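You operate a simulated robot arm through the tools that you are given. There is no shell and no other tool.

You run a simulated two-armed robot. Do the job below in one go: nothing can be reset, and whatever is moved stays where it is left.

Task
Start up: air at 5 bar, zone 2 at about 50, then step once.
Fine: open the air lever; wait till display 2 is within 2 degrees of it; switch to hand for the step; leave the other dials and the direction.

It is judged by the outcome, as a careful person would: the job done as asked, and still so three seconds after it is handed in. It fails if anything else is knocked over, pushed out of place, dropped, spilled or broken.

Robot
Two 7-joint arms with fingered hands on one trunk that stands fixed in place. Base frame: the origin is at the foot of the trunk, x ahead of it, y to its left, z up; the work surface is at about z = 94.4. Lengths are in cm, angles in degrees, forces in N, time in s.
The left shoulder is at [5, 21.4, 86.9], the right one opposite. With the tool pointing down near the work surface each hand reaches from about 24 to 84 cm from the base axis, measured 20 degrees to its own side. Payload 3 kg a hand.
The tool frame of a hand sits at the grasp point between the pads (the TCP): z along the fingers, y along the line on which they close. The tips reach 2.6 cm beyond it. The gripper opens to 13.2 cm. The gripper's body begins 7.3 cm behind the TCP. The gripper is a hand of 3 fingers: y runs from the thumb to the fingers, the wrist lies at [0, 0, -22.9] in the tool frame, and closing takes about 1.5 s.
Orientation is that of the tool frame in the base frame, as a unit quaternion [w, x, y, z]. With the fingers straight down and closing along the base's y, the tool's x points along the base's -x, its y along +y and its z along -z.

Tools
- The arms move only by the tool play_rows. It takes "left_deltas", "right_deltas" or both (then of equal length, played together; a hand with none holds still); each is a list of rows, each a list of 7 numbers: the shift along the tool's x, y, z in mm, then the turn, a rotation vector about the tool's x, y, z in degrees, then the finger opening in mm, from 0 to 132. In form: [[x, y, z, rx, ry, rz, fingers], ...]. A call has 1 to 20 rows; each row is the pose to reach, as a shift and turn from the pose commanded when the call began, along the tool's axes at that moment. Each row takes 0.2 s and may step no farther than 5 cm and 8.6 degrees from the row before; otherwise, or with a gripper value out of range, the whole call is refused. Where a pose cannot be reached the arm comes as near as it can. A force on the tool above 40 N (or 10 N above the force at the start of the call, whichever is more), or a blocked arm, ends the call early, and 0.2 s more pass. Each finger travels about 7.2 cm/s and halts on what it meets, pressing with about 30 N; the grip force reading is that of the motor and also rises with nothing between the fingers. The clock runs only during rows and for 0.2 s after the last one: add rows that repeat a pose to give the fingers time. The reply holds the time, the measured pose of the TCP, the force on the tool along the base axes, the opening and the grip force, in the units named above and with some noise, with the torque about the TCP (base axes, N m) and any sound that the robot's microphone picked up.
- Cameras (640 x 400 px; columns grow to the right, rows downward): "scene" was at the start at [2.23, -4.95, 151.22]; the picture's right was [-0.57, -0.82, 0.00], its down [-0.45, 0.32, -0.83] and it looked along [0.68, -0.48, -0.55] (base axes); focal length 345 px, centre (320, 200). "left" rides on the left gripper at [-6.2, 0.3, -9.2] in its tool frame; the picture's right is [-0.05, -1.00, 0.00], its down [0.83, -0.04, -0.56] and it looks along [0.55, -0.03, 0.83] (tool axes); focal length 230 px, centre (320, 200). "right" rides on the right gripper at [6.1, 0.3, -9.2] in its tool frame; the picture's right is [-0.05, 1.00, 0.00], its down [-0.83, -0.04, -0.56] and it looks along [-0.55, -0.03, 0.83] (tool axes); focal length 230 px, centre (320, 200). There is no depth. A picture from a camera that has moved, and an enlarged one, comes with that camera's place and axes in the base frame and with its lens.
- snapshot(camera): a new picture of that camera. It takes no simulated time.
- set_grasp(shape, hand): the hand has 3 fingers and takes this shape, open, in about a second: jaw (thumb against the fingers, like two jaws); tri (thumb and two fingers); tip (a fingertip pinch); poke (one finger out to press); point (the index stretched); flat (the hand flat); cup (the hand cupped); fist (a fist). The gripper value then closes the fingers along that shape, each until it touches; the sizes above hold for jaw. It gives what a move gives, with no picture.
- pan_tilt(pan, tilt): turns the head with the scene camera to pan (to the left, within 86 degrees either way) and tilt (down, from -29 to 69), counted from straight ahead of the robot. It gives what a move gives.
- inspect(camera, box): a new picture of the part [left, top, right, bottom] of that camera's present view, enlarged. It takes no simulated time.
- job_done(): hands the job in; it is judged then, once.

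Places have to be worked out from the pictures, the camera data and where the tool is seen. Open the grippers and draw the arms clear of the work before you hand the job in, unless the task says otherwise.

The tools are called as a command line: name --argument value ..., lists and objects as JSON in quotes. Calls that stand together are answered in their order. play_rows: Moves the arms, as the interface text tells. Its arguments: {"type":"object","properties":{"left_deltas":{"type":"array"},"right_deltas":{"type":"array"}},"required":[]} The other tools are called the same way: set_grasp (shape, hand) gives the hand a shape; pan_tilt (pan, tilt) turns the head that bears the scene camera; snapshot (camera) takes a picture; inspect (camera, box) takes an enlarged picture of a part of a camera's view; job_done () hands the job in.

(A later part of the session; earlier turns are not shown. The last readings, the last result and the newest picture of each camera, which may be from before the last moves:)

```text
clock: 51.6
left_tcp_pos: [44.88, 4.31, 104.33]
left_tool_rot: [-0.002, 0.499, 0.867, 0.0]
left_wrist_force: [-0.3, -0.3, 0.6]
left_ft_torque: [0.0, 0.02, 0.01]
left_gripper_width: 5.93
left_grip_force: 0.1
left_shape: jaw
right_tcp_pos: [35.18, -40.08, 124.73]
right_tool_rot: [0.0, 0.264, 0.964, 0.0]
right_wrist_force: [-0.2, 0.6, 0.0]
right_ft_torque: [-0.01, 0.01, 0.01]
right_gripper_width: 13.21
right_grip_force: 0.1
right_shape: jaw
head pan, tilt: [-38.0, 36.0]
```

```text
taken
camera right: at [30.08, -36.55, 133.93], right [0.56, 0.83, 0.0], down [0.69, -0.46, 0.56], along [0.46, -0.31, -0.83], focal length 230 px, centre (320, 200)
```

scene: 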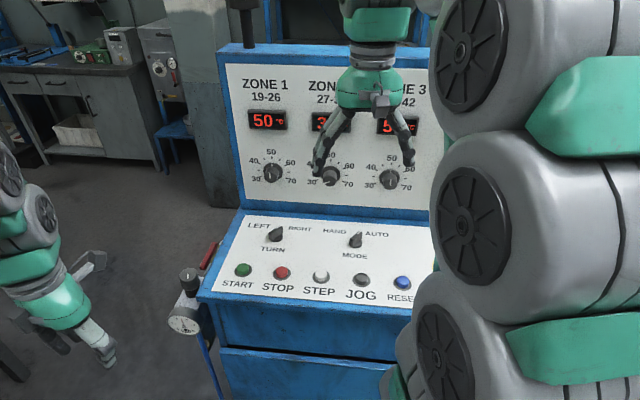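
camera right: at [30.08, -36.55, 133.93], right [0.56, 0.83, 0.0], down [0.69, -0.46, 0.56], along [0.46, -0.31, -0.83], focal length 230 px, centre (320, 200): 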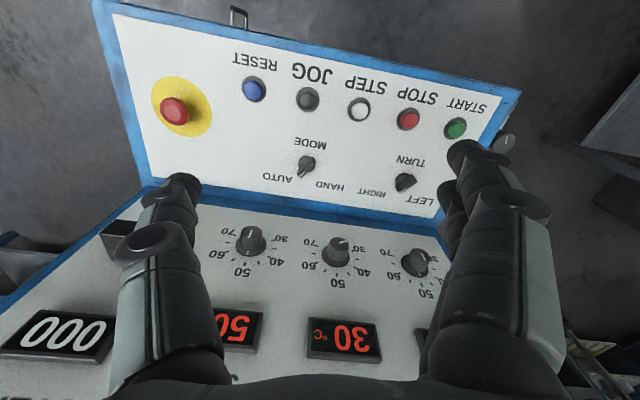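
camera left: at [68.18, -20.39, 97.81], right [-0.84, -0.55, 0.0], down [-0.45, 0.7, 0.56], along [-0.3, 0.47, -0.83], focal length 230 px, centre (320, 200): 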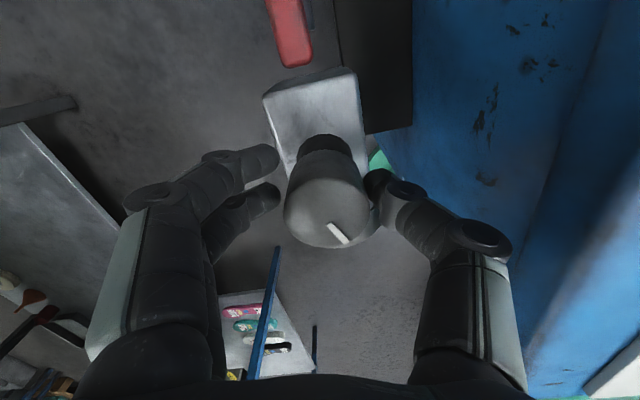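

Air is at 5.0 bar and the left arm is out of the way. Next is dial 2 with the right hand: I turn it to face the console squarely, then pitch it up to horizontal while moving in front of the dial.

play_rows --right_deltas '[[0, 0, 0, 0, 0, 7.2, 100], [0, 0, 0, 0, 0, 14.3, 75], [0, 0, 0, 0, 0, 14.3, 75]]'

play_rows --right_deltas '[[-7.9, 6.4, 8, 0, -8.18, 0, 75], [-15.8, 12.7, 16, 0, -16.36, 0, 75], [-23.7, 19.1, 24, 0, -24.5, 0, 75], [-31.6, 25.4, 32, 0, -32.7, 0, 75], [-39.5, 31.8, 42, 0, -40.9, 0, 75], [-47.4, 38.2, 54, 0, -49.1, 0, 75], [-55.4, 44.5, 66, 0, -57.3, 0, 75], [-63.3, 50.9, 80, 0, -65.4, 0, 75], [-71.2, 57.3, 94, 0, -73.6, 0, 75], [-79.1, 63.6, 108, 0, -81.8, 0, 75], [-87, 70, 120, 0, -90, 0, 75]]'

snapshot --camera "scene"

snapshot --camera "right"

```text
clock: 52.4
left_tcp_pos: [44.89, 4.26, 104.14]
left_tool_rot: [-0.001, 0.499, 0.867, -0.001]
left_wrist_force: [0.5, 0.1, -1.2]
left_ft_torque: [0.03, 0.01, 0.0]
left_gripper_width: 5.97
left_grip_force: 0.1
left_shape: jaw
right_tcp_pos: [35.11, -40.2, 124.74]
right_tool_rot: [-0.001, 0.384, 0.924, 0.0]
right_wrist_force: [0.2, 0.0, 0.0]
right_ft_torque: [0.0, -0.03, 0.03]
right_gripper_width: 7.55
right_grip_force: 0.0
right_shape: jaw
head pan, tilt: [-38.0, 36.0]
```

```text
clock: 54.8
left_tcp_pos: [44.86, 4.36, 104.43]
left_tool_rot: [-0.001, 0.499, 0.866, 0.0]
left_wrist_force: [-0.5, 0.6, -0.7]
left_ft_torque: [-0.03, -0.01, 0.0]
left_gripper_width: 5.94
left_grip_force: 0.0
left_shape: jaw
right_tcp_pos: [53.34, -39.38, 121.86]
right_tool_rot: [0.593, 0.296, 0.707, -0.249]
right_wrist_force: [1.4, -0.1, 0.3]
right_ft_torque: [-0.04, 0.03, 0.01]
right_gripper_width: 7.52
right_grip_force: 0.1
right_shape: jaw
right hand out of reach, approached as far as the arm can: row 8, 9, 10, 11
head pan, tilt: [-38.0, 36.0]
```

```text
taken
```

scene: 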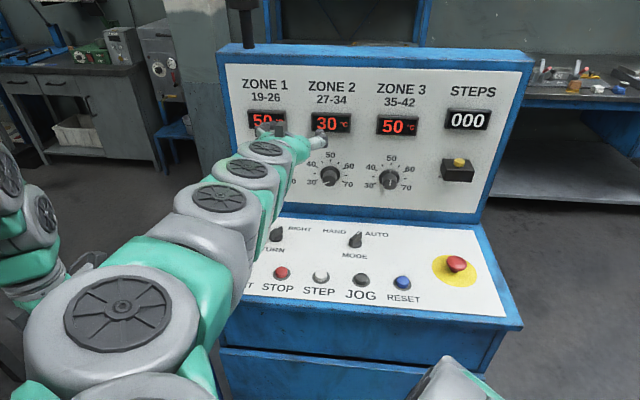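

```text
taken
camera right: at [46.46, -31.73, 117.38], right [0.72, 0.69, 0.05], down [-0.31, 0.26, 0.91], along [0.62, -0.67, 0.4], focal length 230 px, centre (320, 200)
```

right: 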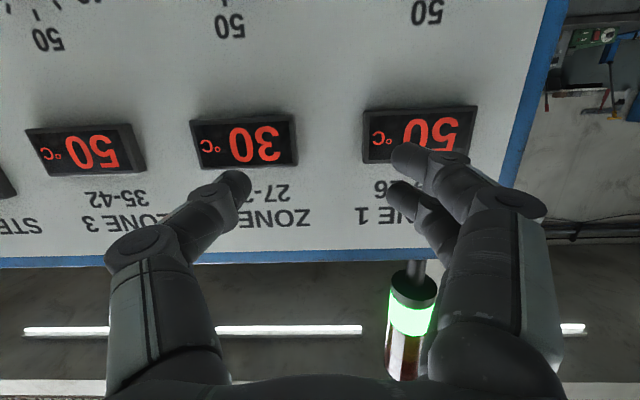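

The right hand came up to about 10° short of horizontal and stopped at [53.3,-39.4,121.9], not fully reachable there. The STEPS counter reads 000. I test a plain downward move from here to see how the arm follows.

play_rows --right_deltas '[[12, 0, 0, 0, 0, 0, 75], [25, 0, 0, 0, 0, 0, 75], [37, 0, 0, 0, 0, 0, 75], [50, 0, 0, 0, 0, 0, 75]]'

snapshot --camera "right"

```text
clock: 55.8
left_tcp_pos: [44.84, 4.35, 104.32]
left_tool_rot: [-0.001, 0.499, 0.867, -0.001]
left_wrist_force: [-0.7, -1.6, -0.1]
left_ft_torque: [0.01, -0.03, -0.01]
left_gripper_width: 5.95
left_grip_force: 0.1
left_shape: jaw
right_tcp_pos: [53.93, -39.06, 120.94]
right_tool_rot: [0.591, 0.297, 0.708, -0.248]
right_wrist_force: [-0.1, -0.2, -0.2]
right_ft_torque: [0.0, 0.0, 0.0]
right_gripper_width: 7.48
right_grip_force: 0.1
right_shape: jaw
right hand out of reach, approached as far as the arm can: row 1, 2, 3, 4
head pan, tilt: [-38.0, 36.0]
```

```text
taken
camera right: at [46.97, -31.46, 116.53], right [0.72, 0.69, 0.05], down [-0.31, 0.25, 0.92], along [0.62, -0.67, 0.4], focal length 230 px, centre (320, 200)
```

right: 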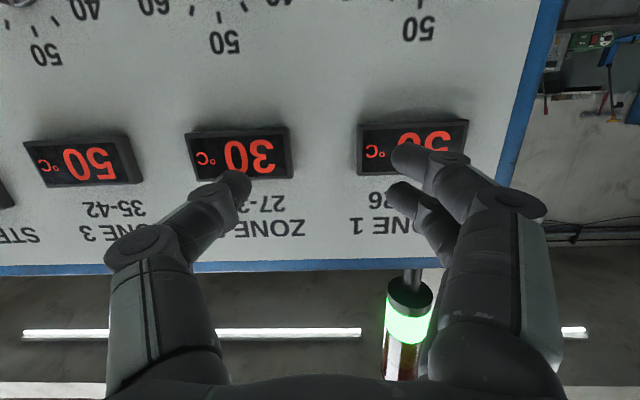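

The right arm is at a joint limit in this posture, so I will not force it. The left arm comes to that dial nearly straight from its shoulder, so I fold the right hand back down and move it out to the right, clear of the panel.

play_rows --right_deltas '[[-15, -6.4, -7.9, 0, 8.18, 0, 75], [-30, -12.7, -15.8, 0, 16.36, 0, 75], [-46, -19.1, -23.7, 0, 24.5, 0, 75], [-62, -25.4, -31.6, 0, 32.7, 0, 75], [-77, -31.8, -39.5, 0, 40.9, 0, 75], [-93, -38.2, -47.4, 0, 49.1, 0, 75], [-108, -44.5, -55.4, 0, 57.3, 0, 75], [-124, -50.9, -63.3, 0, 65.4, 0, 75], [-139, -57.3, -71.2, 0, 73.6, 0, 75], [-155, -63.6, -79.1, 0, 81.8, 0, 75], [-170, -70, -87, 0, 90, 0, 75]]'

```text
clock: 58.2
left_tcp_pos: [44.83, 4.28, 104.36]
left_tool_rot: [-0.002, 0.499, 0.867, 0.0]
left_wrist_force: [0.5, -0.6, 0.0]
left_ft_torque: [0.02, 0.05, 0.01]
left_gripper_width: 5.97
left_grip_force: 0.0
left_shape: jaw
right_tcp_pos: [39.65, -36.68, 125.19]
right_tool_rot: [-0.041, 0.385, 0.922, 0.017]
right_wrist_force: [0.0, -0.3, 0.2]
right_ft_torque: [0.05, 0.0, 0.04]
right_gripper_width: 7.5
right_grip_force: 0.1
right_shape: jaw
right hand out of reach, approached as far as the arm can: row 9, 10, 11
head pan, tilt: [-38.0, 36.0]
```

snapshot --camera "scene"

snapshot --camera "right"

```text
taken
```

scene: 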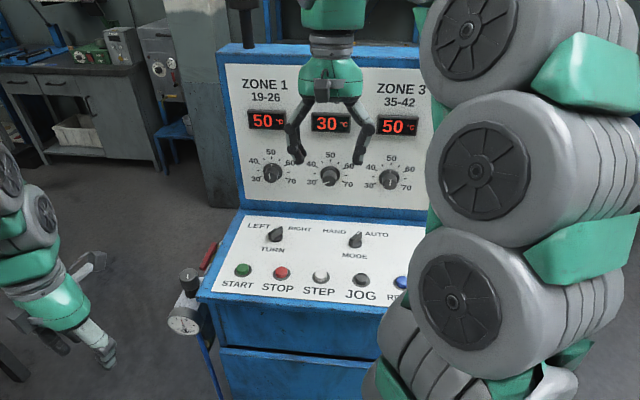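

```text
taken
camera right: at [36.2, -32.62, 134.98], right [0.75, 0.66, 0.0], down [0.58, -0.65, 0.48], along [0.32, -0.36, -0.88], focal length 230 px, centre (320, 200)
```

right: 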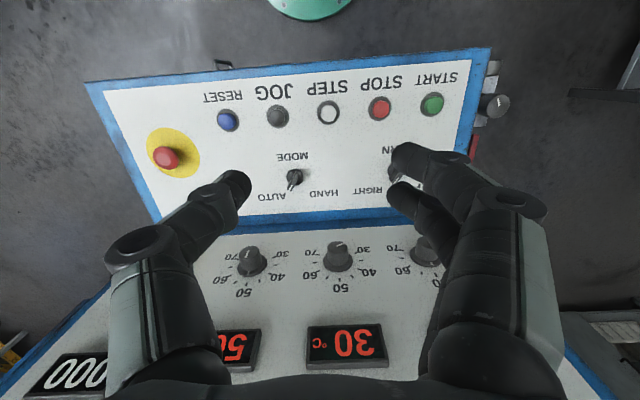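

The right arm is folded down again at [39.7,-36.7,125]. I move it out to the right and a little lower, clear of the left arm's path to the dial.

play_rows --right_deltas '[[0, -38, 12, 0, 0, 0, 75], [0, -76, 25, 0, 0, 0, 75], [0, -114, 37, 0, 0, 0, 75], [0, -152, 50, 0, 0, 0, 75], [0, -190, 62, 0, 0, 0, 75], [0, -228, 75, 0, 0, 0, 75], [0, -266, 87, 0, 0, 0, 75], [0, -300, 100, 0, 0, 0, 75], [0, -300, 100, 0, 0, 0, 75]]'

snapshot --camera "scene"

```text
clock: 60.2
left_tcp_pos: [44.83, 4.34, 104.35]
left_tool_rot: [-0.001, 0.5, 0.866, 0.0]
left_wrist_force: [-0.7, 0.2, 0.4]
left_ft_torque: [-0.01, -0.01, -0.03]
left_gripper_width: 5.96
left_grip_force: 0.0
left_shape: jaw
right_tcp_pos: [17.66, -56.99, 115.98]
right_tool_rot: [-0.04, 0.385, 0.922, 0.017]
right_wrist_force: [0.3, -0.3, -0.1]
right_ft_torque: [-0.01, 0.01, 0.04]
right_gripper_width: 7.49
right_grip_force: 0.1
right_shape: jaw
head pan, tilt: [-38.0, 36.0]
```

```text
taken
```

scene: 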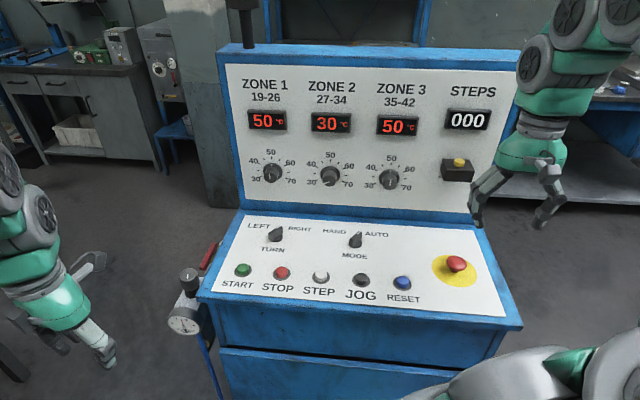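

Now the scene camera sees the whole console unobstructed. I enlarge dial 2 and its display to fix their positions.

inspect --camera "scene" --box '[290, 70, 418, 200]'

inspect --camera "scene" --box '[300, 140, 364, 195]'

inspect --camera "scene" --box '[200, 210, 440, 330]'

```text
3.08 times, centred on (354, 135) of scene
camera zoom: at [1.84, -5.25, 150.83], right [-0.62, -0.79, 0.0], down [-0.46, 0.36, -0.81], along [0.64, -0.5, -0.59], focal length 1061 px, centre (215, 400)
```

zoom: 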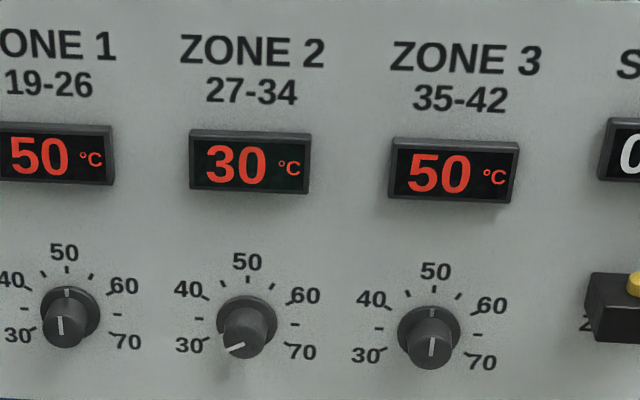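

```text
7.27 times, centred on (332, 168) of scene
camera zoom: at [1.84, -5.25, 150.83], right [-0.62, -0.79, 0.0], down [-0.46, 0.36, -0.81], along [0.64, -0.5, -0.59], focal length 2508 px, centre (233, 436)
```

zoom: 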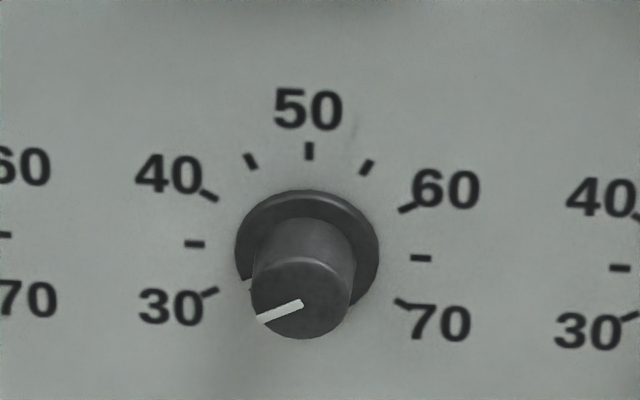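

```text
2.67 times, centred on (320, 270) of scene
camera zoom: at [1.84, -5.25, 150.83], right [-0.62, -0.79, 0.0], down [-0.46, 0.36, -0.81], along [0.64, -0.5, -0.59], focal length 920 px, centre (320, 13)
```

zoom: 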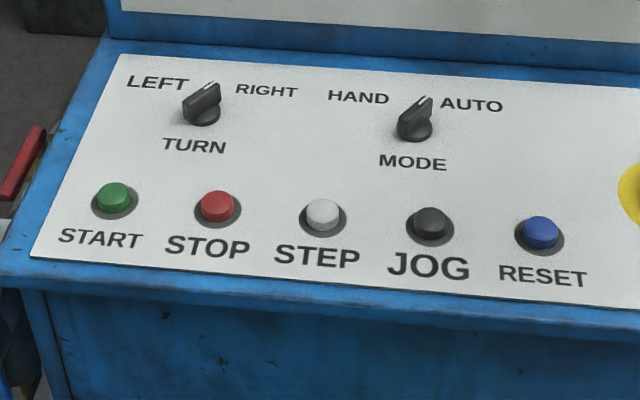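

Dial 2 is centred near b = -3.8 across, z about 107, panel face near a = 75.6 (forward of the robot along the console axis), with the knob standing out about 3 cm. I bring the left hand up, square it to the console and pitch it to horizontal in front of the dial.

play_rows --left_deltas '[[0, 0, -35, 0, 0, -7.5, 75], [0, 0, -70, 0, 0, -15, 75], [0, 0, -100, 0, 0, -15, 75]]'

```text
clock: 61.0
left_tcp_pos: [44.7, 4.59, 114.64]
left_tool_rot: [-0.001, 0.381, 0.924, 0.0]
left_wrist_force: [-0.1, -0.4, 0.8]
left_ft_torque: [0.01, -0.02, 0.05]
left_gripper_width: 7.47
left_grip_force: 0.1
left_shape: jaw
right_tcp_pos: [17.82, -57.04, 115.92]
right_tool_rot: [-0.041, 0.385, 0.922, 0.017]
right_wrist_force: [0.4, 0.1, -0.2]
right_ft_torque: [0.01, 0.01, -0.01]
right_gripper_width: 7.46
right_grip_force: 0.1
right_shape: jaw
head pan, tilt: [-38.0, 36.0]
```

play_rows --left_deltas '[[-23, -26, 1, 0, -7.5, 0, 75], [-46, -52, 3, 0, -15, 0, 75], [-69, -78, 4, 0, -22.5, 0, 75], [-92, -104, 5, 0, -30, 0, 75], [-115, -130, 7, 0, -37.5, 0, 75], [-138, -155, 8, 0, -45, 0, 75], [-161, -181, 9, 0, -52.5, 0, 75], [-184, -207, 11, 0, -60, 0, 75], [-207, -233, 12, 0, -67.5, 0, 75], [-230, -259, 13, 0, -75, 0, 75], [-253, -285, 15, 0, -82.5, 0, 75], [-276, -311, 16, 0, -90, 0, 75]]'

snapshot --camera "scene"

snapshot --camera "left"

```text
clock: 63.6
left_tcp_pos: [42.53, -37.25, 112.92]
left_tool_rot: [0.654, 0.269, 0.654, -0.27]
left_wrist_force: [-0.1, 0.9, -0.5]
left_ft_torque: [-0.01, 0.02, 0.02]
left_gripper_width: 7.48
left_grip_force: 0.0
left_shape: jaw
right_tcp_pos: [17.78, -56.94, 115.97]
right_tool_rot: [-0.04, 0.387, 0.921, 0.018]
right_wrist_force: [-0.5, 0.2, 0.1]
right_ft_torque: [0.04, 0.0, 0.03]
right_gripper_width: 7.51
right_grip_force: 0.1
right_shape: jaw
head pan, tilt: [-38.0, 36.0]
```

```text
taken
```

scene: 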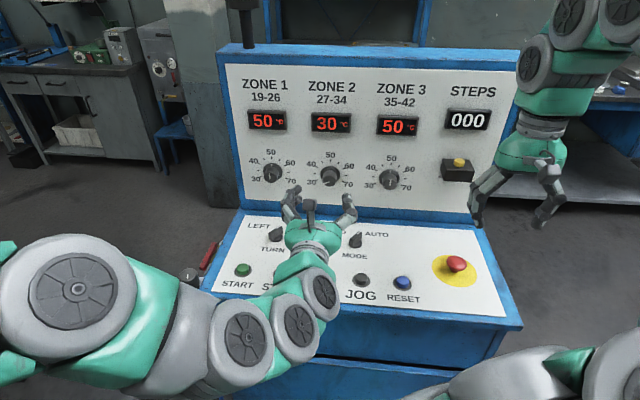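

```text
taken
camera left: at [36.21, -30.55, 119.08], right [-0.7, -0.71, 0.05], down [-0.42, 0.36, -0.83], along [0.57, -0.61, -0.55], focal length 230 px, centre (320, 200)
```

left: 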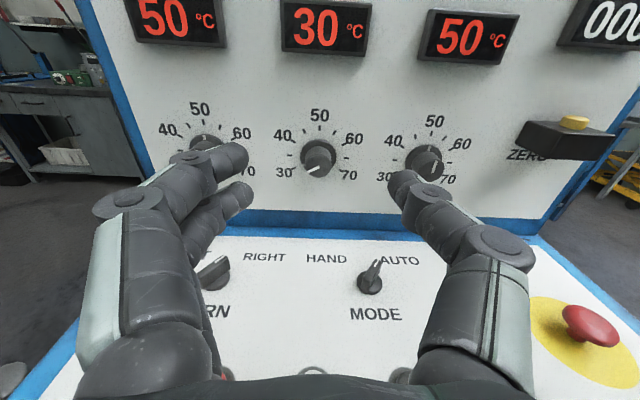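

The left hand is now horizontal, square to the panel, with its camera above it looking at dial 2. I enlarge that view to align precisely.

inspect --camera "left" --box '[256, 90, 384, 190]'

```text
4.00 times, centred on (320, 140) of left
camera zoom: at [36.21, -30.55, 119.08], right [-0.7, -0.71, 0.05], down [-0.42, 0.36, -0.83], along [0.57, -0.61, -0.55], focal length 920 px, centre (320, 440)
```

zoom: 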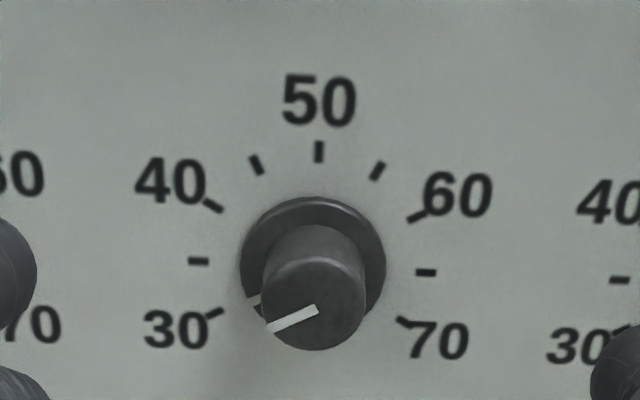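

The tick ring looks round both ways, so the panel is vertical and the dial axis horizontal. I lower 5.6 cm onto the dial's axis and move 6 cm closer for a second look to get the exact distance.

play_rows --left_deltas '[[14, -1, 15, 0, 0, 0, 75], [28, -1, 30, 0, 0, 0, 75], [42, -1, 45, 0, 0, 0, 75], [56, -1, 60, 0, 0, 0, 75], [56, -1, 60, 0, 0, 0, 75]]'

inspect --camera "left" --box '[224, 80, 416, 230]'

snapshot --camera "left"

inspect --camera "scene" --box '[240, 100, 432, 220]'

```text
clock: 64.8
left_tcp_pos: [46.74, -41.41, 107.27]
left_tool_rot: [0.652, 0.271, 0.654, -0.271]
left_wrist_force: [0.4, -0.3, -0.5]
left_ft_torque: [0.02, -0.04, -0.03]
left_gripper_width: 7.48
left_grip_force: 0.1
left_shape: jaw
right_tcp_pos: [17.66, -57.02, 115.99]
right_tool_rot: [-0.04, 0.386, 0.922, 0.016]
right_wrist_force: [-0.6, -0.4, -0.5]
right_ft_torque: [-0.02, -0.03, 0.0]
right_gripper_width: 7.5
right_grip_force: 0.0
right_shape: jaw
head pan, tilt: [-38.0, 36.0]
```

```text
2.67 times, centred on (320, 155) of left
camera zoom: at [40.41, -34.74, 113.48], right [-0.71, -0.71, 0.05], down [-0.42, 0.36, -0.83], along [0.57, -0.61, -0.56], focal length 614 px, centre (320, 320)
```

zoom: 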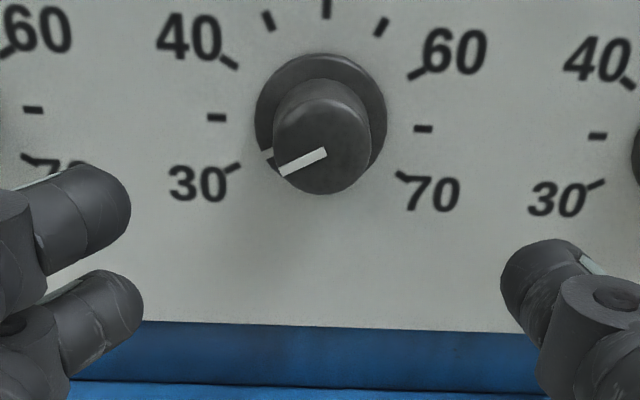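

```text
taken
camera left: at [40.41, -34.74, 113.48], right [-0.71, -0.71, 0.05], down [-0.42, 0.36, -0.83], along [0.57, -0.61, -0.56], focal length 230 px, centre (320, 200)
```

left: 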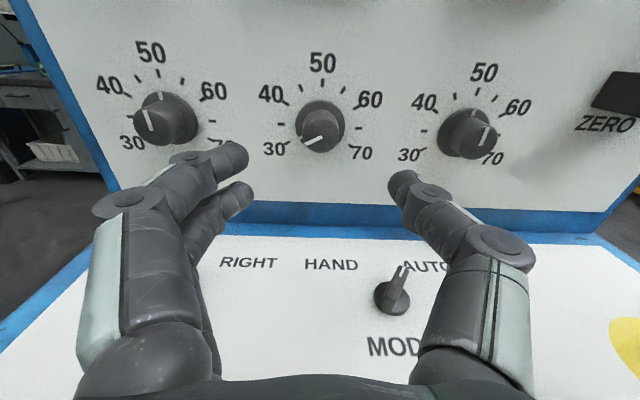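

```text
3.33 times, centred on (336, 160) of scene
camera zoom: at [1.84, -5.25, 150.83], right [-0.62, -0.79, 0.0], down [-0.46, 0.36, -0.81], along [0.64, -0.5, -0.59], focal length 1150 px, centre (267, 333)
```

zoom: 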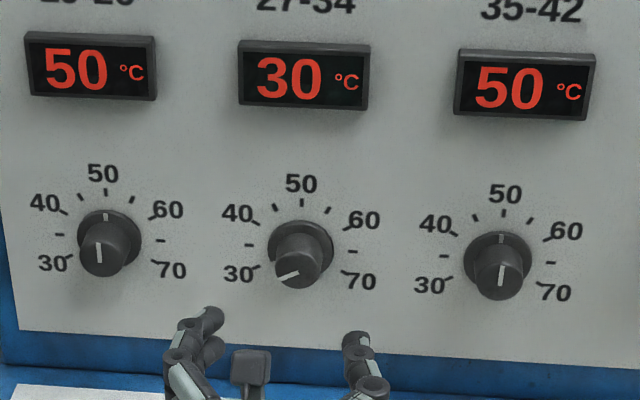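

Both views agree: panel face at a = 75.5, the knob face about 10.3 cm ahead of the hand, and the axis within 1–2 mm of the hand's axis. I roll the hand -60° first so I can turn +120° in one grip.

play_rows --left_deltas '[[0, 0, 0, 0, 0, -8, 65], [0, 0, 0, 0, 0, -16, 65], [0, 0, 0, 0, 0, -24, 65], [0, 0, 0, 0, 0, -32, 65], [0, 0, 0, 0, 0, -40, 65], [0, 0, 0, 0, 0, -48, 65], [0, 0, 0, 0, 0, -56, 65], [0, 0, 0, 0, 0, -62, 65], [0, 0, 0, 0, 0, -62, 65]]'

snapshot --camera "left"

inspect --camera "scene" --box '[240, 100, 432, 220]'

```text
clock: 66.8
left_tcp_pos: [46.72, -41.5, 107.38]
left_tool_rot: [0.42, -0.105, 0.7, -0.568]
left_wrist_force: [-0.2, -0.8, -0.6]
left_ft_torque: [0.01, 0.02, 0.01]
left_gripper_width: 6.56
left_grip_force: 0.1
left_shape: jaw
right_tcp_pos: [17.64, -57.06, 116.0]
right_tool_rot: [-0.039, 0.386, 0.921, 0.017]
right_wrist_force: [1.1, 0.3, 0.8]
right_ft_torque: [-0.01, 0.02, 0.02]
right_gripper_width: 7.47
right_grip_force: 0.0
right_shape: jaw
head pan, tilt: [-38.0, 36.0]
```

```text
taken
camera left: at [44.18, -31.04, 110.02], right [-0.3, -0.3, 0.91], down [-0.93, -0.14, -0.35], along [0.23, -0.94, -0.23], focal length 230 px, centre (320, 200)
```

left: 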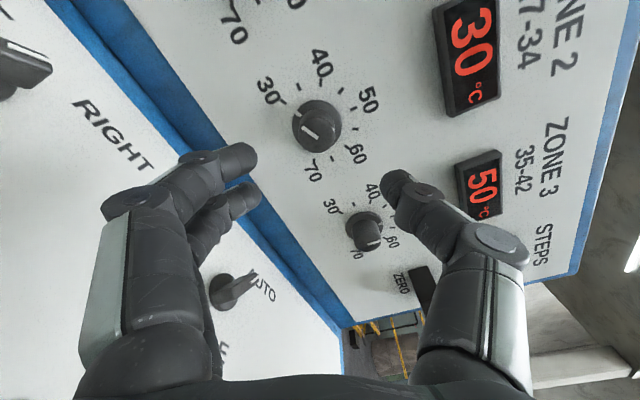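

```text
3.33 times, centred on (336, 160) of scene
camera zoom: at [1.85, -5.25, 150.83], right [-0.62, -0.79, 0.0], down [-0.46, 0.36, -0.81], along [0.64, -0.5, -0.59], focal length 1150 px, centre (267, 333)
```

zoom: 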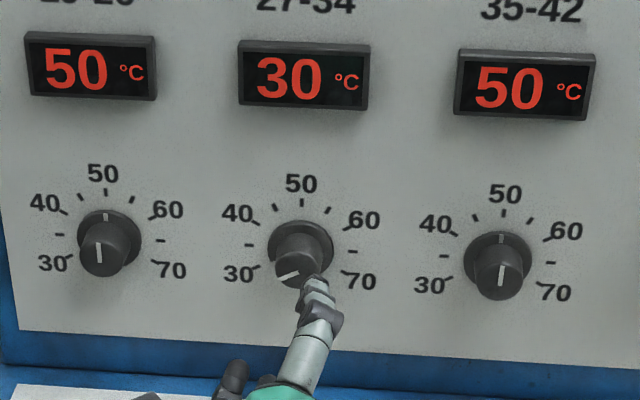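

The roll worked and the dial is still centred on the hand axis. I advance 9.4 cm so the fingertips surround the knob just short of the panel.

play_rows --left_deltas '[[0, 0, 20, 0, 0, 0, 65], [0, 0, 40, 0, 0, 0, 65], [0, 0, 55, 0, 0, 0, 65], [0, 0, 68, 0, 0, 0, 65], [0, 0, 80, 0, 0, 0, 65], [0, 0, 88, 0, 0, 0, 65], [0, 0, 94, 0, 0, 0, 65]]'

snapshot --camera "left"

inspect --camera "scene" --box '[240, 100, 432, 220]'

```text
clock: 68.4
left_tcp_pos: [53.27, -48.16, 107.3]
left_tool_rot: [0.42, -0.105, 0.7, -0.568]
left_wrist_force: [-1.3, -0.7, 0.2]
left_ft_torque: [0.0, 0.02, 0.01]
left_gripper_width: 6.57
left_grip_force: 0.0
left_shape: jaw
right_tcp_pos: [17.64, -57.08, 115.82]
right_tool_rot: [-0.04, 0.386, 0.922, 0.017]
right_wrist_force: [-0.7, 0.0, -0.2]
right_ft_torque: [0.02, -0.04, 0.02]
right_gripper_width: 7.49
right_grip_force: 0.1
right_shape: jaw
head pan, tilt: [-38.0, 36.0]
```

```text
taken
camera left: at [50.7, -37.74, 109.96], right [-0.3, -0.3, 0.91], down [-0.93, -0.14, -0.35], along [0.23, -0.94, -0.24], focal length 230 px, centre (320, 200)
```

left: 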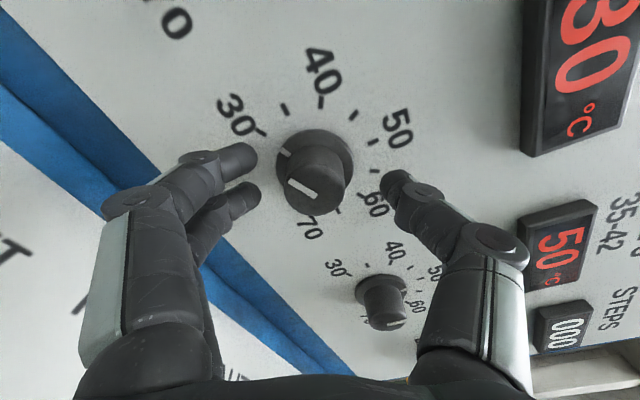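

```text
3.33 times, centred on (336, 160) of scene
camera zoom: at [1.84, -5.25, 150.83], right [-0.62, -0.79, 0.0], down [-0.46, 0.36, -0.81], along [0.64, -0.5, -0.59], focal length 1150 px, centre (267, 333)
```

zoom: 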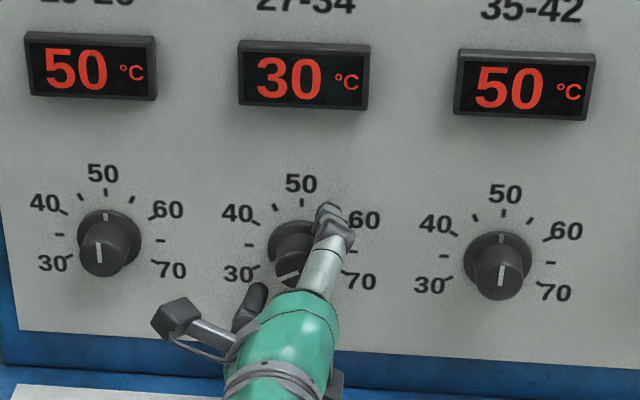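

inspect --camera "left" --box '[200, 90, 440, 240]'

```text
2.67 times, centred on (320, 165) of left
camera zoom: at [50.7, -37.74, 109.96], right [-0.3, -0.3, 0.91], down [-0.93, -0.14, -0.35], along [0.23, -0.94, -0.24], focal length 614 px, centre (320, 293)
```

zoom: 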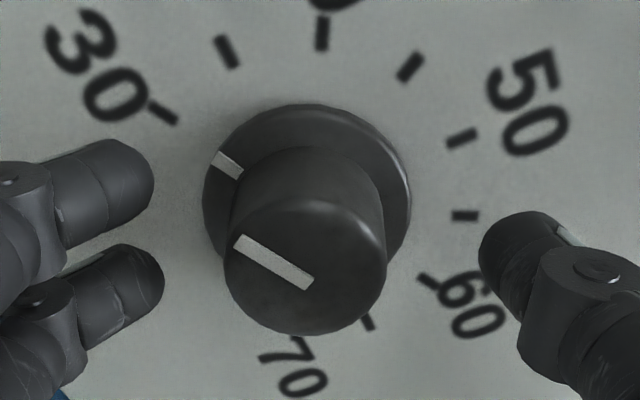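

From opposite tick marks the dial axis is only about 2 mm off (down). I correct that, close on the knob, and turn the first 40° clockwise.

play_rows --left_deltas '[[0, 2.2, 0, 0, 0, 0, 65], [0, 2.2, 0, 0, 0, 0, 45], [0, 2.2, 0, 0, 0, 0, 25], [0, 2.2, 0, 0, 0, 0, 15], [0, 2.2, 0, 0, 0, 0, 15], [0, 2.2, 0, 0, 0, 0, 15], [0, 2.2, 0, 0, 0, 0, 15]]'

inspect --camera "left" --box '[200, 90, 440, 240]'

```text
clock: 70.0
left_tcp_pos: [53.4, -48.1, 107.17]
left_tool_rot: [0.421, -0.105, 0.699, -0.568]
left_wrist_force: [3.6, -2.7, 1.9]
left_ft_torque: [-0.01, 0.01, 0.03]
left_gripper_width: 2.35
left_grip_force: 29.7
left_shape: jaw
right_tcp_pos: [17.76, -57.01, 115.92]
right_tool_rot: [-0.041, 0.386, 0.922, 0.017]
right_wrist_force: [0.1, 0.3, 0.0]
right_ft_torque: [0.02, -0.01, 0.01]
right_gripper_width: 7.47
right_grip_force: 0.2
right_shape: jaw
head pan, tilt: [-38.0, 36.0]
```

```text
2.67 times, centred on (320, 165) of left
camera zoom: at [50.86, -37.64, 109.79], right [-0.3, -0.3, 0.91], down [-0.93, -0.14, -0.35], along [0.23, -0.94, -0.24], focal length 614 px, centre (320, 293)
```

zoom: 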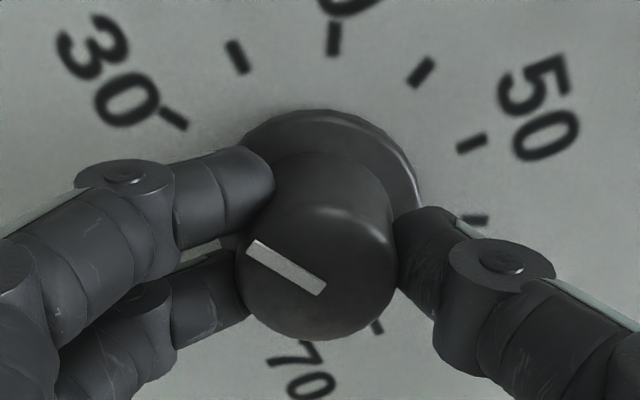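

The knob is firmly held with little side force. I turn it 40° clockwise and check.

play_rows --left_deltas '[[0, 0, 0, 0, 0, 8, 15], [0, 0, 0, 0, 0, 16, 15], [0, 0, 0, 0, 0, 24, 15], [0, 0, 0, 0, 0, 32, 15], [0, 0, 0, 0, 0, 40, 15], [0, 0, 0, 0, 0, 40, 15]]'

inspect --camera "left" --box '[200, 90, 440, 240]'

inspect --camera "scene" --box '[240, 100, 432, 220]'

```text
clock: 71.4
left_tcp_pos: [53.4, -47.96, 107.17]
left_tool_rot: [0.589, 0.141, 0.694, -0.389]
left_wrist_force: [-4.4, -7.6, -1.7]
left_ft_torque: [0.0, 0.07, -0.17]
left_gripper_width: 2.31
left_grip_force: 30.0
left_shape: jaw
right_tcp_pos: [17.6, -57.1, 115.93]
right_tool_rot: [-0.041, 0.385, 0.922, 0.017]
right_wrist_force: [-0.7, -0.3, 0.4]
right_ft_torque: [0.01, 0.01, 0.0]
right_gripper_width: 7.5
right_grip_force: 0.1
right_shape: jaw
head pan, tilt: [-38.0, 36.0]
```

```text
2.67 times, centred on (320, 165) of left
camera zoom: at [48.74, -39.77, 112.87], right [-0.64, -0.64, 0.42], down [-0.64, 0.15, -0.75], along [0.42, -0.75, -0.51], focal length 614 px, centre (320, 293)
```

zoom: 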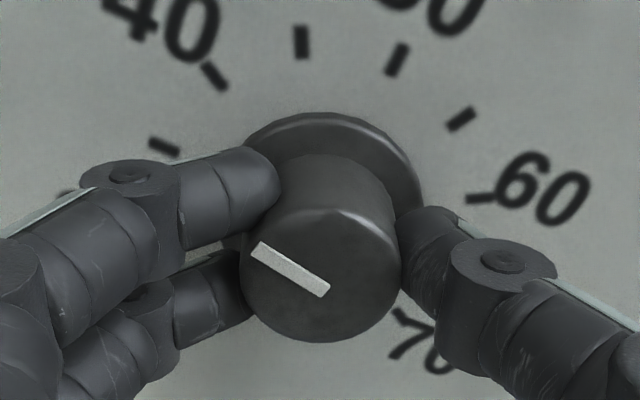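

```text
3.33 times, centred on (336, 160) of scene
camera zoom: at [1.84, -5.27, 150.83], right [-0.62, -0.79, 0.0], down [-0.46, 0.36, -0.81], along [0.64, -0.5, -0.59], focal length 1150 px, centre (267, 333)
```

zoom: 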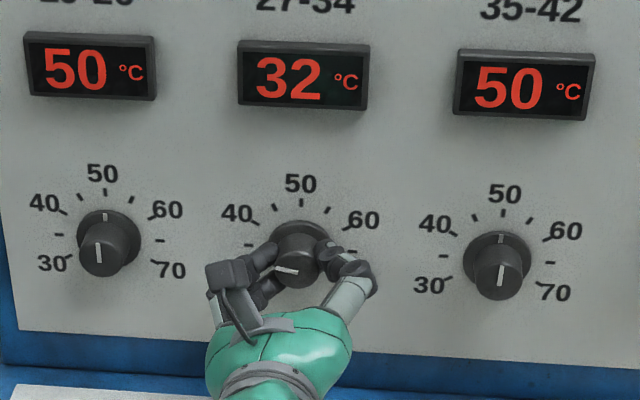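

No slip: the mark keeps its place in the hand, and display 2 has started to rise (32). I turn the remaining 80° in two steps.

play_rows --left_deltas '[[0, 0, 0, 0, 0, 8, 15], [0, 0, 0, 0, 0, 16, 15], [0, 0, 0, 0, 0, 24, 15], [0, 0, 0, 0, 0, 32, 15], [0, 0, 0, 0, 0, 40, 15], [0, 0, 0, 0, 0, 40, 15]]'

inspect --camera "left" --box '[200, 90, 440, 240]'

```text
clock: 72.8
left_tcp_pos: [53.45, -48.03, 107.25]
left_tool_rot: [0.688, 0.369, 0.603, -0.164]
left_wrist_force: [-1.0, -17.0, -2.3]
left_ft_torque: [0.03, 0.08, -0.24]
left_gripper_width: 2.18
left_grip_force: 30.4
left_shape: jaw
right_tcp_pos: [17.57, -56.99, 115.86]
right_tool_rot: [-0.04, 0.386, 0.922, 0.017]
right_wrist_force: [0.0, 0.6, 0.2]
right_ft_torque: [-0.03, -0.01, -0.03]
right_gripper_width: 7.51
right_grip_force: 0.1
right_shape: jaw
head pan, tilt: [-38.0, 36.0]
```

```text
2.67 times, centred on (320, 165) of left
camera zoom: at [45.71, -42.69, 113.26], right [-0.68, -0.68, -0.26], down [-0.24, 0.55, -0.8], along [0.69, -0.49, -0.54], focal length 614 px, centre (320, 293)
```

zoom: 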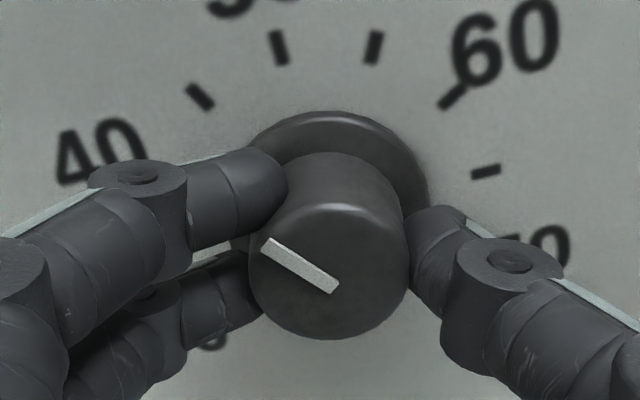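

play_rows --left_deltas '[[-0.3, -0.8, 0, 0, 0, 8, 15], [-0.5, -1.4, 0, 0, 0, 16, 15], [-0.5, -1.4, 0, 0, 0, 24, 15], [-0.5, -1.4, 0, 0, 0, 32, 15], [-0.5, -1.4, 0, 0, 0, 40, 15], [-0.5, -1.4, 0, 0, 0, 40, 15]]'

inspect --camera "left" --box '[200, 90, 440, 240]'

inspect --camera "scene" --box '[240, 100, 432, 220]'

```text
clock: 74.2
left_tcp_pos: [53.24, -48.1, 107.23]
left_tool_rot: [0.702, 0.555, 0.44, 0.079]
left_wrist_force: [-3.8, -16.7, -1.4]
left_ft_torque: [0.05, 0.09, -0.25]
left_gripper_width: 2.19
left_grip_force: 30.1
left_shape: jaw
right_tcp_pos: [17.68, -57.01, 115.97]
right_tool_rot: [-0.04, 0.385, 0.922, 0.017]
right_wrist_force: [0.0, 0.5, 0.6]
right_ft_torque: [0.0, -0.02, 0.02]
right_gripper_width: 7.48
right_grip_force: 0.0
right_shape: jaw
head pan, tilt: [-38.0, 36.0]
```

```text
2.67 times, centred on (320, 165) of left
camera zoom: at [43.16, -45.22, 110.81], right [-0.41, -0.4, -0.82], down [0.09, 0.88, -0.48], along [0.91, -0.27, -0.32], focal length 614 px, centre (320, 293)
```

zoom: 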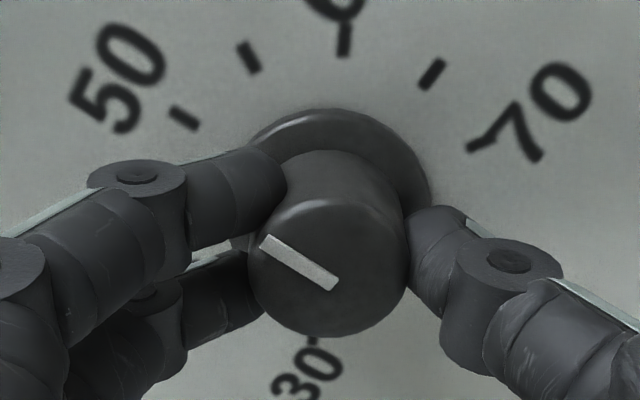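

```text
3.33 times, centred on (336, 160) of scene
camera zoom: at [1.84, -5.28, 150.83], right [-0.62, -0.79, 0.0], down [-0.46, 0.36, -0.81], along [0.64, -0.5, -0.59], focal length 1150 px, centre (267, 333)
```

zoom: 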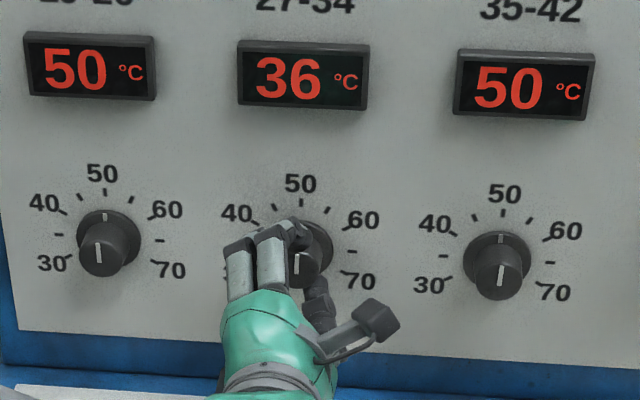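

Display 2 is at 36 and climbing, and the mark looks to be at 50. I open the fingers and draw straight back to check the pointer.

play_rows --left_deltas '[[0, 0, 0, 0, 0, 0, 40], [0, 0, 0, 0, 0, 0, 65], [0, 0, 0, 0, 0, 0, 65], [0, 0, -20, 0, 0, 0, 65], [0, 0, -45, 0, 0, 0, 65], [0, 0, -70, 0, 0, 0, 65], [0, 0, -95, 0, 0, 0, 65]]'

inspect --camera "scene" --box '[300, 140, 364, 195]'

inspect --camera "left" --box '[240, 60, 400, 180]'

```text
clock: 75.8
left_tcp_pos: [46.61, -41.49, 107.17]
left_tool_rot: [0.701, 0.554, 0.441, 0.08]
left_wrist_force: [0.0, -0.1, 0.8]
left_ft_torque: [0.03, 0.01, 0.01]
left_gripper_width: 6.45
left_grip_force: 0.1
left_shape: jaw
right_tcp_pos: [17.77, -57.16, 115.91]
right_tool_rot: [-0.041, 0.385, 0.922, 0.016]
right_wrist_force: [0.4, -0.8, 0.9]
right_ft_torque: [0.01, 0.02, -0.02]
right_gripper_width: 7.49
right_grip_force: 0.1
right_shape: jaw
head pan, tilt: [-38.0, 36.0]
```

```text
7.27 times, centred on (332, 168) of scene
camera zoom: at [1.84, -5.24, 150.83], right [-0.62, -0.79, 0.0], down [-0.46, 0.36, -0.81], along [0.64, -0.5, -0.59], focal length 2508 px, centre (233, 436)
```

zoom: 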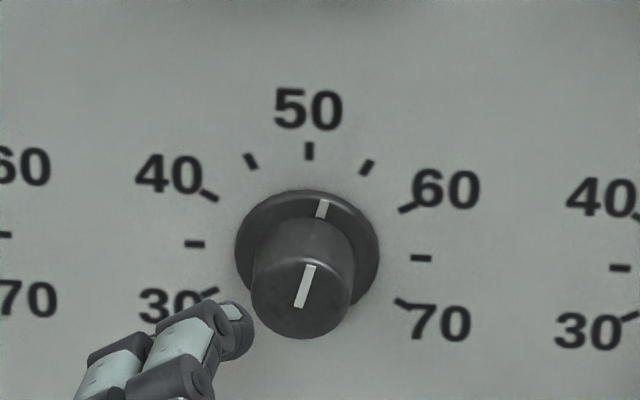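

```text
3.33 times, centred on (320, 120) of left
camera zoom: at [36.61, -38.45, 110.81], right [-0.41, -0.4, -0.82], down [0.09, 0.88, -0.48], along [0.91, -0.26, -0.32], focal length 767 px, centre (320, 467)
```

zoom: 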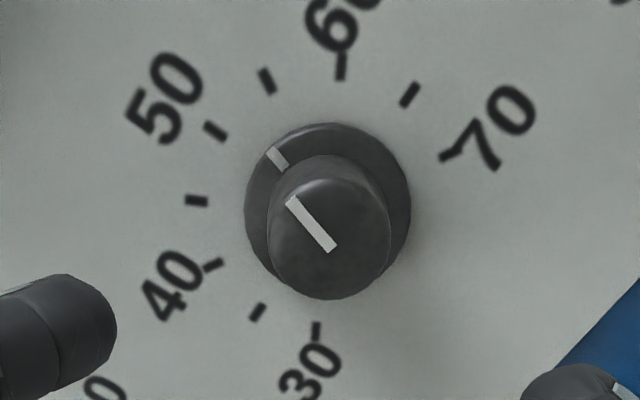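

Released, the pointer stands a bit past 50 — I measure about 13° too far, near 52. I re-approach at this roll, grip again and turn it back about 13°.

play_rows --left_deltas '[[0.8, 0.5, 25, 0, 0, 0, 65], [0.8, 0.5, 50, 0, 0, 0, 65], [0.8, 0.5, 72, 0, 0, 0, 65], [0.8, 0.5, 86, 0, 0, 0, 65], [0.8, 0.5, 95, 0, 0, 0, 65], [0.8, 0.5, 95, 0, 0, 0, 45], [0.8, 0.5, 95, 0, 0, 0, 25], [0.8, 0.5, 95, 0, 0, 0, 15], [0.8, 0.5, 95, 0, 0, 0, 15], [0.8, 0.5, 95, 0, 0, 0, 15]]'

inspect --camera "left" --box '[200, 90, 440, 240]'

inspect --camera "scene" --box '[300, 90, 364, 195]'

```text
clock: 78.0
left_tcp_pos: [53.44, -48.13, 107.2]
left_tool_rot: [0.702, 0.554, 0.44, 0.08]
left_wrist_force: [1.4, -5.6, -1.0]
left_ft_torque: [0.06, 0.0, -0.06]
left_gripper_width: 2.26
left_grip_force: 30.0
left_shape: jaw
right_tcp_pos: [17.61, -56.91, 115.85]
right_tool_rot: [-0.041, 0.385, 0.922, 0.016]
right_wrist_force: [-0.4, 1.3, 1.0]
right_ft_torque: [0.01, -0.01, -0.03]
right_gripper_width: 7.49
right_grip_force: 0.0
right_shape: jaw
head pan, tilt: [-38.0, 36.0]
```

```text
2.67 times, centred on (320, 165) of left
camera zoom: at [43.38, -45.28, 110.79], right [-0.41, -0.41, -0.82], down [0.09, 0.87, -0.48], along [0.91, -0.27, -0.32], focal length 614 px, centre (320, 293)
```

zoom: 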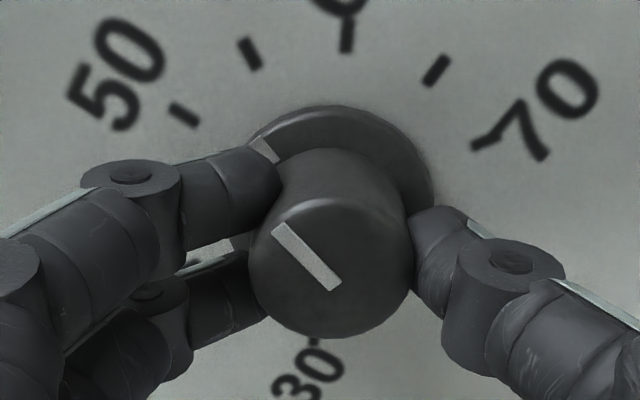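

```text
3.81 times, centred on (332, 142) of scene
camera zoom: at [1.85, -5.26, 150.83], right [-0.62, -0.79, 0.0], down [-0.46, 0.36, -0.81], along [0.64, -0.5, -0.59], focal length 1314 px, centre (274, 419)
```

zoom: 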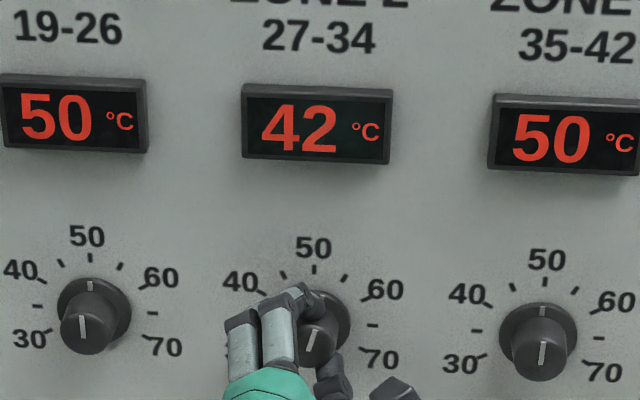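

Comparing grips, the knob shifted about 9° as I let go under side load. Now the side load is small, so I turn back 13° and check before releasing.

play_rows --left_deltas '[[0, 0, 0, 0, 0, -4.5, 15], [0, 0, 0, 0, 0, -9, 15], [0, 0, 0, 0, 0, -13, 15], [0, 0, 0, 0, 0, -13, 15]]'

inspect --camera "scene" --box '[300, 90, 364, 195]'

inspect --camera "scene" --box '[310, 150, 350, 190]'

```text
clock: 79.0
left_tcp_pos: [53.37, -48.1, 107.21]
left_tool_rot: [0.707, 0.499, 0.501, 0.001]
left_wrist_force: [15.6, -19.2, -0.3]
left_ft_torque: [-0.03, -0.05, 0.01]
left_gripper_width: 2.17
left_grip_force: 30.0
left_shape: jaw
right_tcp_pos: [17.73, -57.06, 115.89]
right_tool_rot: [-0.041, 0.385, 0.922, 0.017]
right_wrist_force: [-0.4, -0.4, -0.1]
right_ft_torque: [0.01, -0.02, 0.03]
right_gripper_width: 7.49
right_grip_force: 0.1
right_shape: jaw
head pan, tilt: [-38.0, 36.0]
```

```text
3.81 times, centred on (332, 142) of scene
camera zoom: at [1.87, -5.28, 150.83], right [-0.62, -0.79, 0.0], down [-0.46, 0.36, -0.81], along [0.64, -0.5, -0.59], focal length 1314 px, centre (274, 419)
```

zoom: 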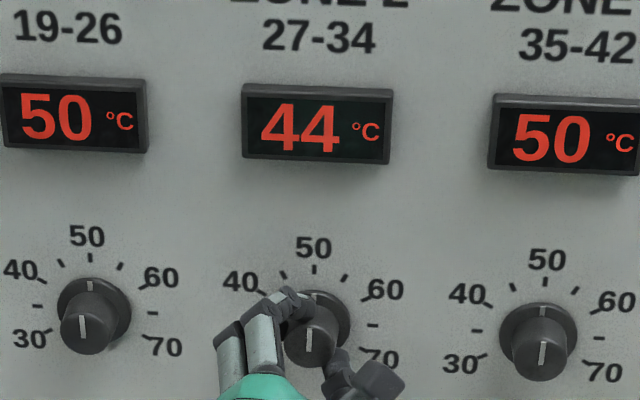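

```text
10.00 times, centred on (330, 170) of scene
camera zoom: at [1.87, -5.28, 150.83], right [-0.62, -0.79, 0.0], down [-0.46, 0.36, -0.81], along [0.64, -0.5, -0.59], focal length 3448 px, centre (220, 500)
```

zoom: 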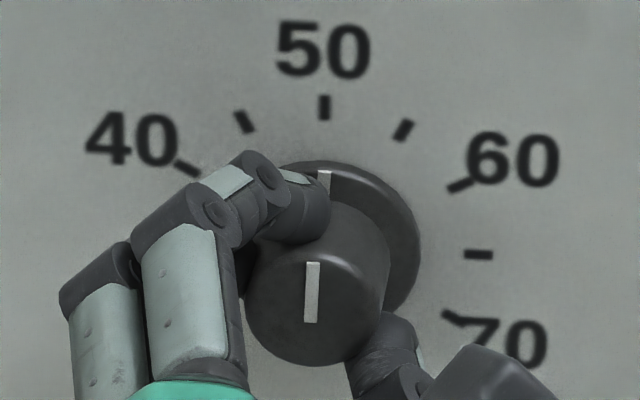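

The pointer now lines up with the 50 mark (notch straight under the 50 tick), display 2 at 44 and rising; the load is only axial. I open gently, draw back, and check again.

play_rows --left_deltas '[[0, 0, 2, 0, 0, 0, 15], [0, 0, 2, 0, 0, 0, 40], [0, 0, 2, 0, 0, 0, 65], [0, 0, 2, 0, 0, 0, 65], [0, 0, -20, 0, 0, 0, 65], [0, 0, -45, 0, 0, 0, 65], [0, 0, -70, 0, 0, 0, 65], [0, 0, -95, 0, 0, 0, 65]]'

inspect --camera "scene" --box '[300, 140, 364, 195]'

inspect --camera "scene" --box '[220, 60, 540, 220]'

```text
clock: 80.8
left_tcp_pos: [46.52, -41.34, 107.21]
left_tool_rot: [0.706, 0.5, 0.501, 0.0]
left_wrist_force: [1.1, -0.5, -0.2]
left_ft_torque: [0.0, 0.01, -0.02]
left_gripper_width: 6.43
left_grip_force: 0.1
left_shape: jaw
right_tcp_pos: [17.75, -57.02, 115.91]
right_tool_rot: [-0.04, 0.385, 0.922, 0.017]
right_wrist_force: [0.0, 0.0, 0.0]
right_ft_torque: [-0.02, -0.01, 0.02]
right_gripper_width: 7.46
right_grip_force: 0.1
right_shape: jaw
head pan, tilt: [-38.0, 36.0]
```

```text
7.27 times, centred on (332, 168) of scene
camera zoom: at [1.84, -5.24, 150.83], right [-0.62, -0.79, 0.0], down [-0.46, 0.36, -0.81], along [0.64, -0.5, -0.59], focal length 2508 px, centre (233, 436)
```

zoom: 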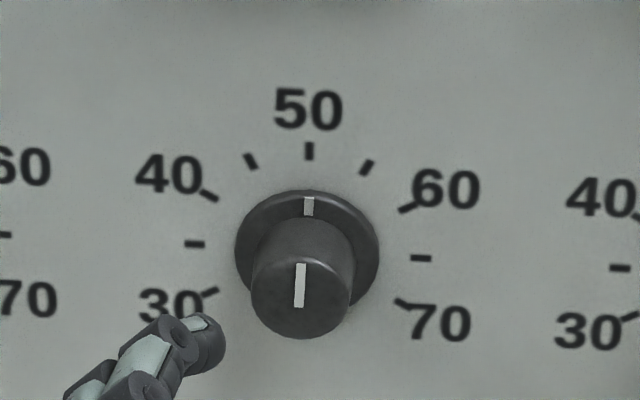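

```text
2.00 times, centred on (380, 140) of scene
camera zoom: at [1.84, -5.24, 150.83], right [-0.62, -0.79, 0.0], down [-0.46, 0.36, -0.81], along [0.64, -0.5, -0.59], focal length 690 px, centre (200, 320)
```

zoom: 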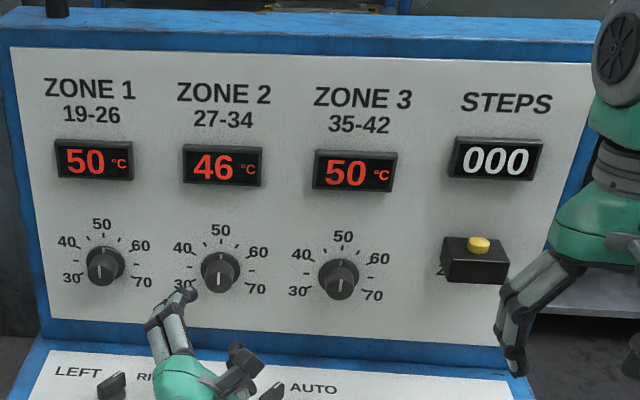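

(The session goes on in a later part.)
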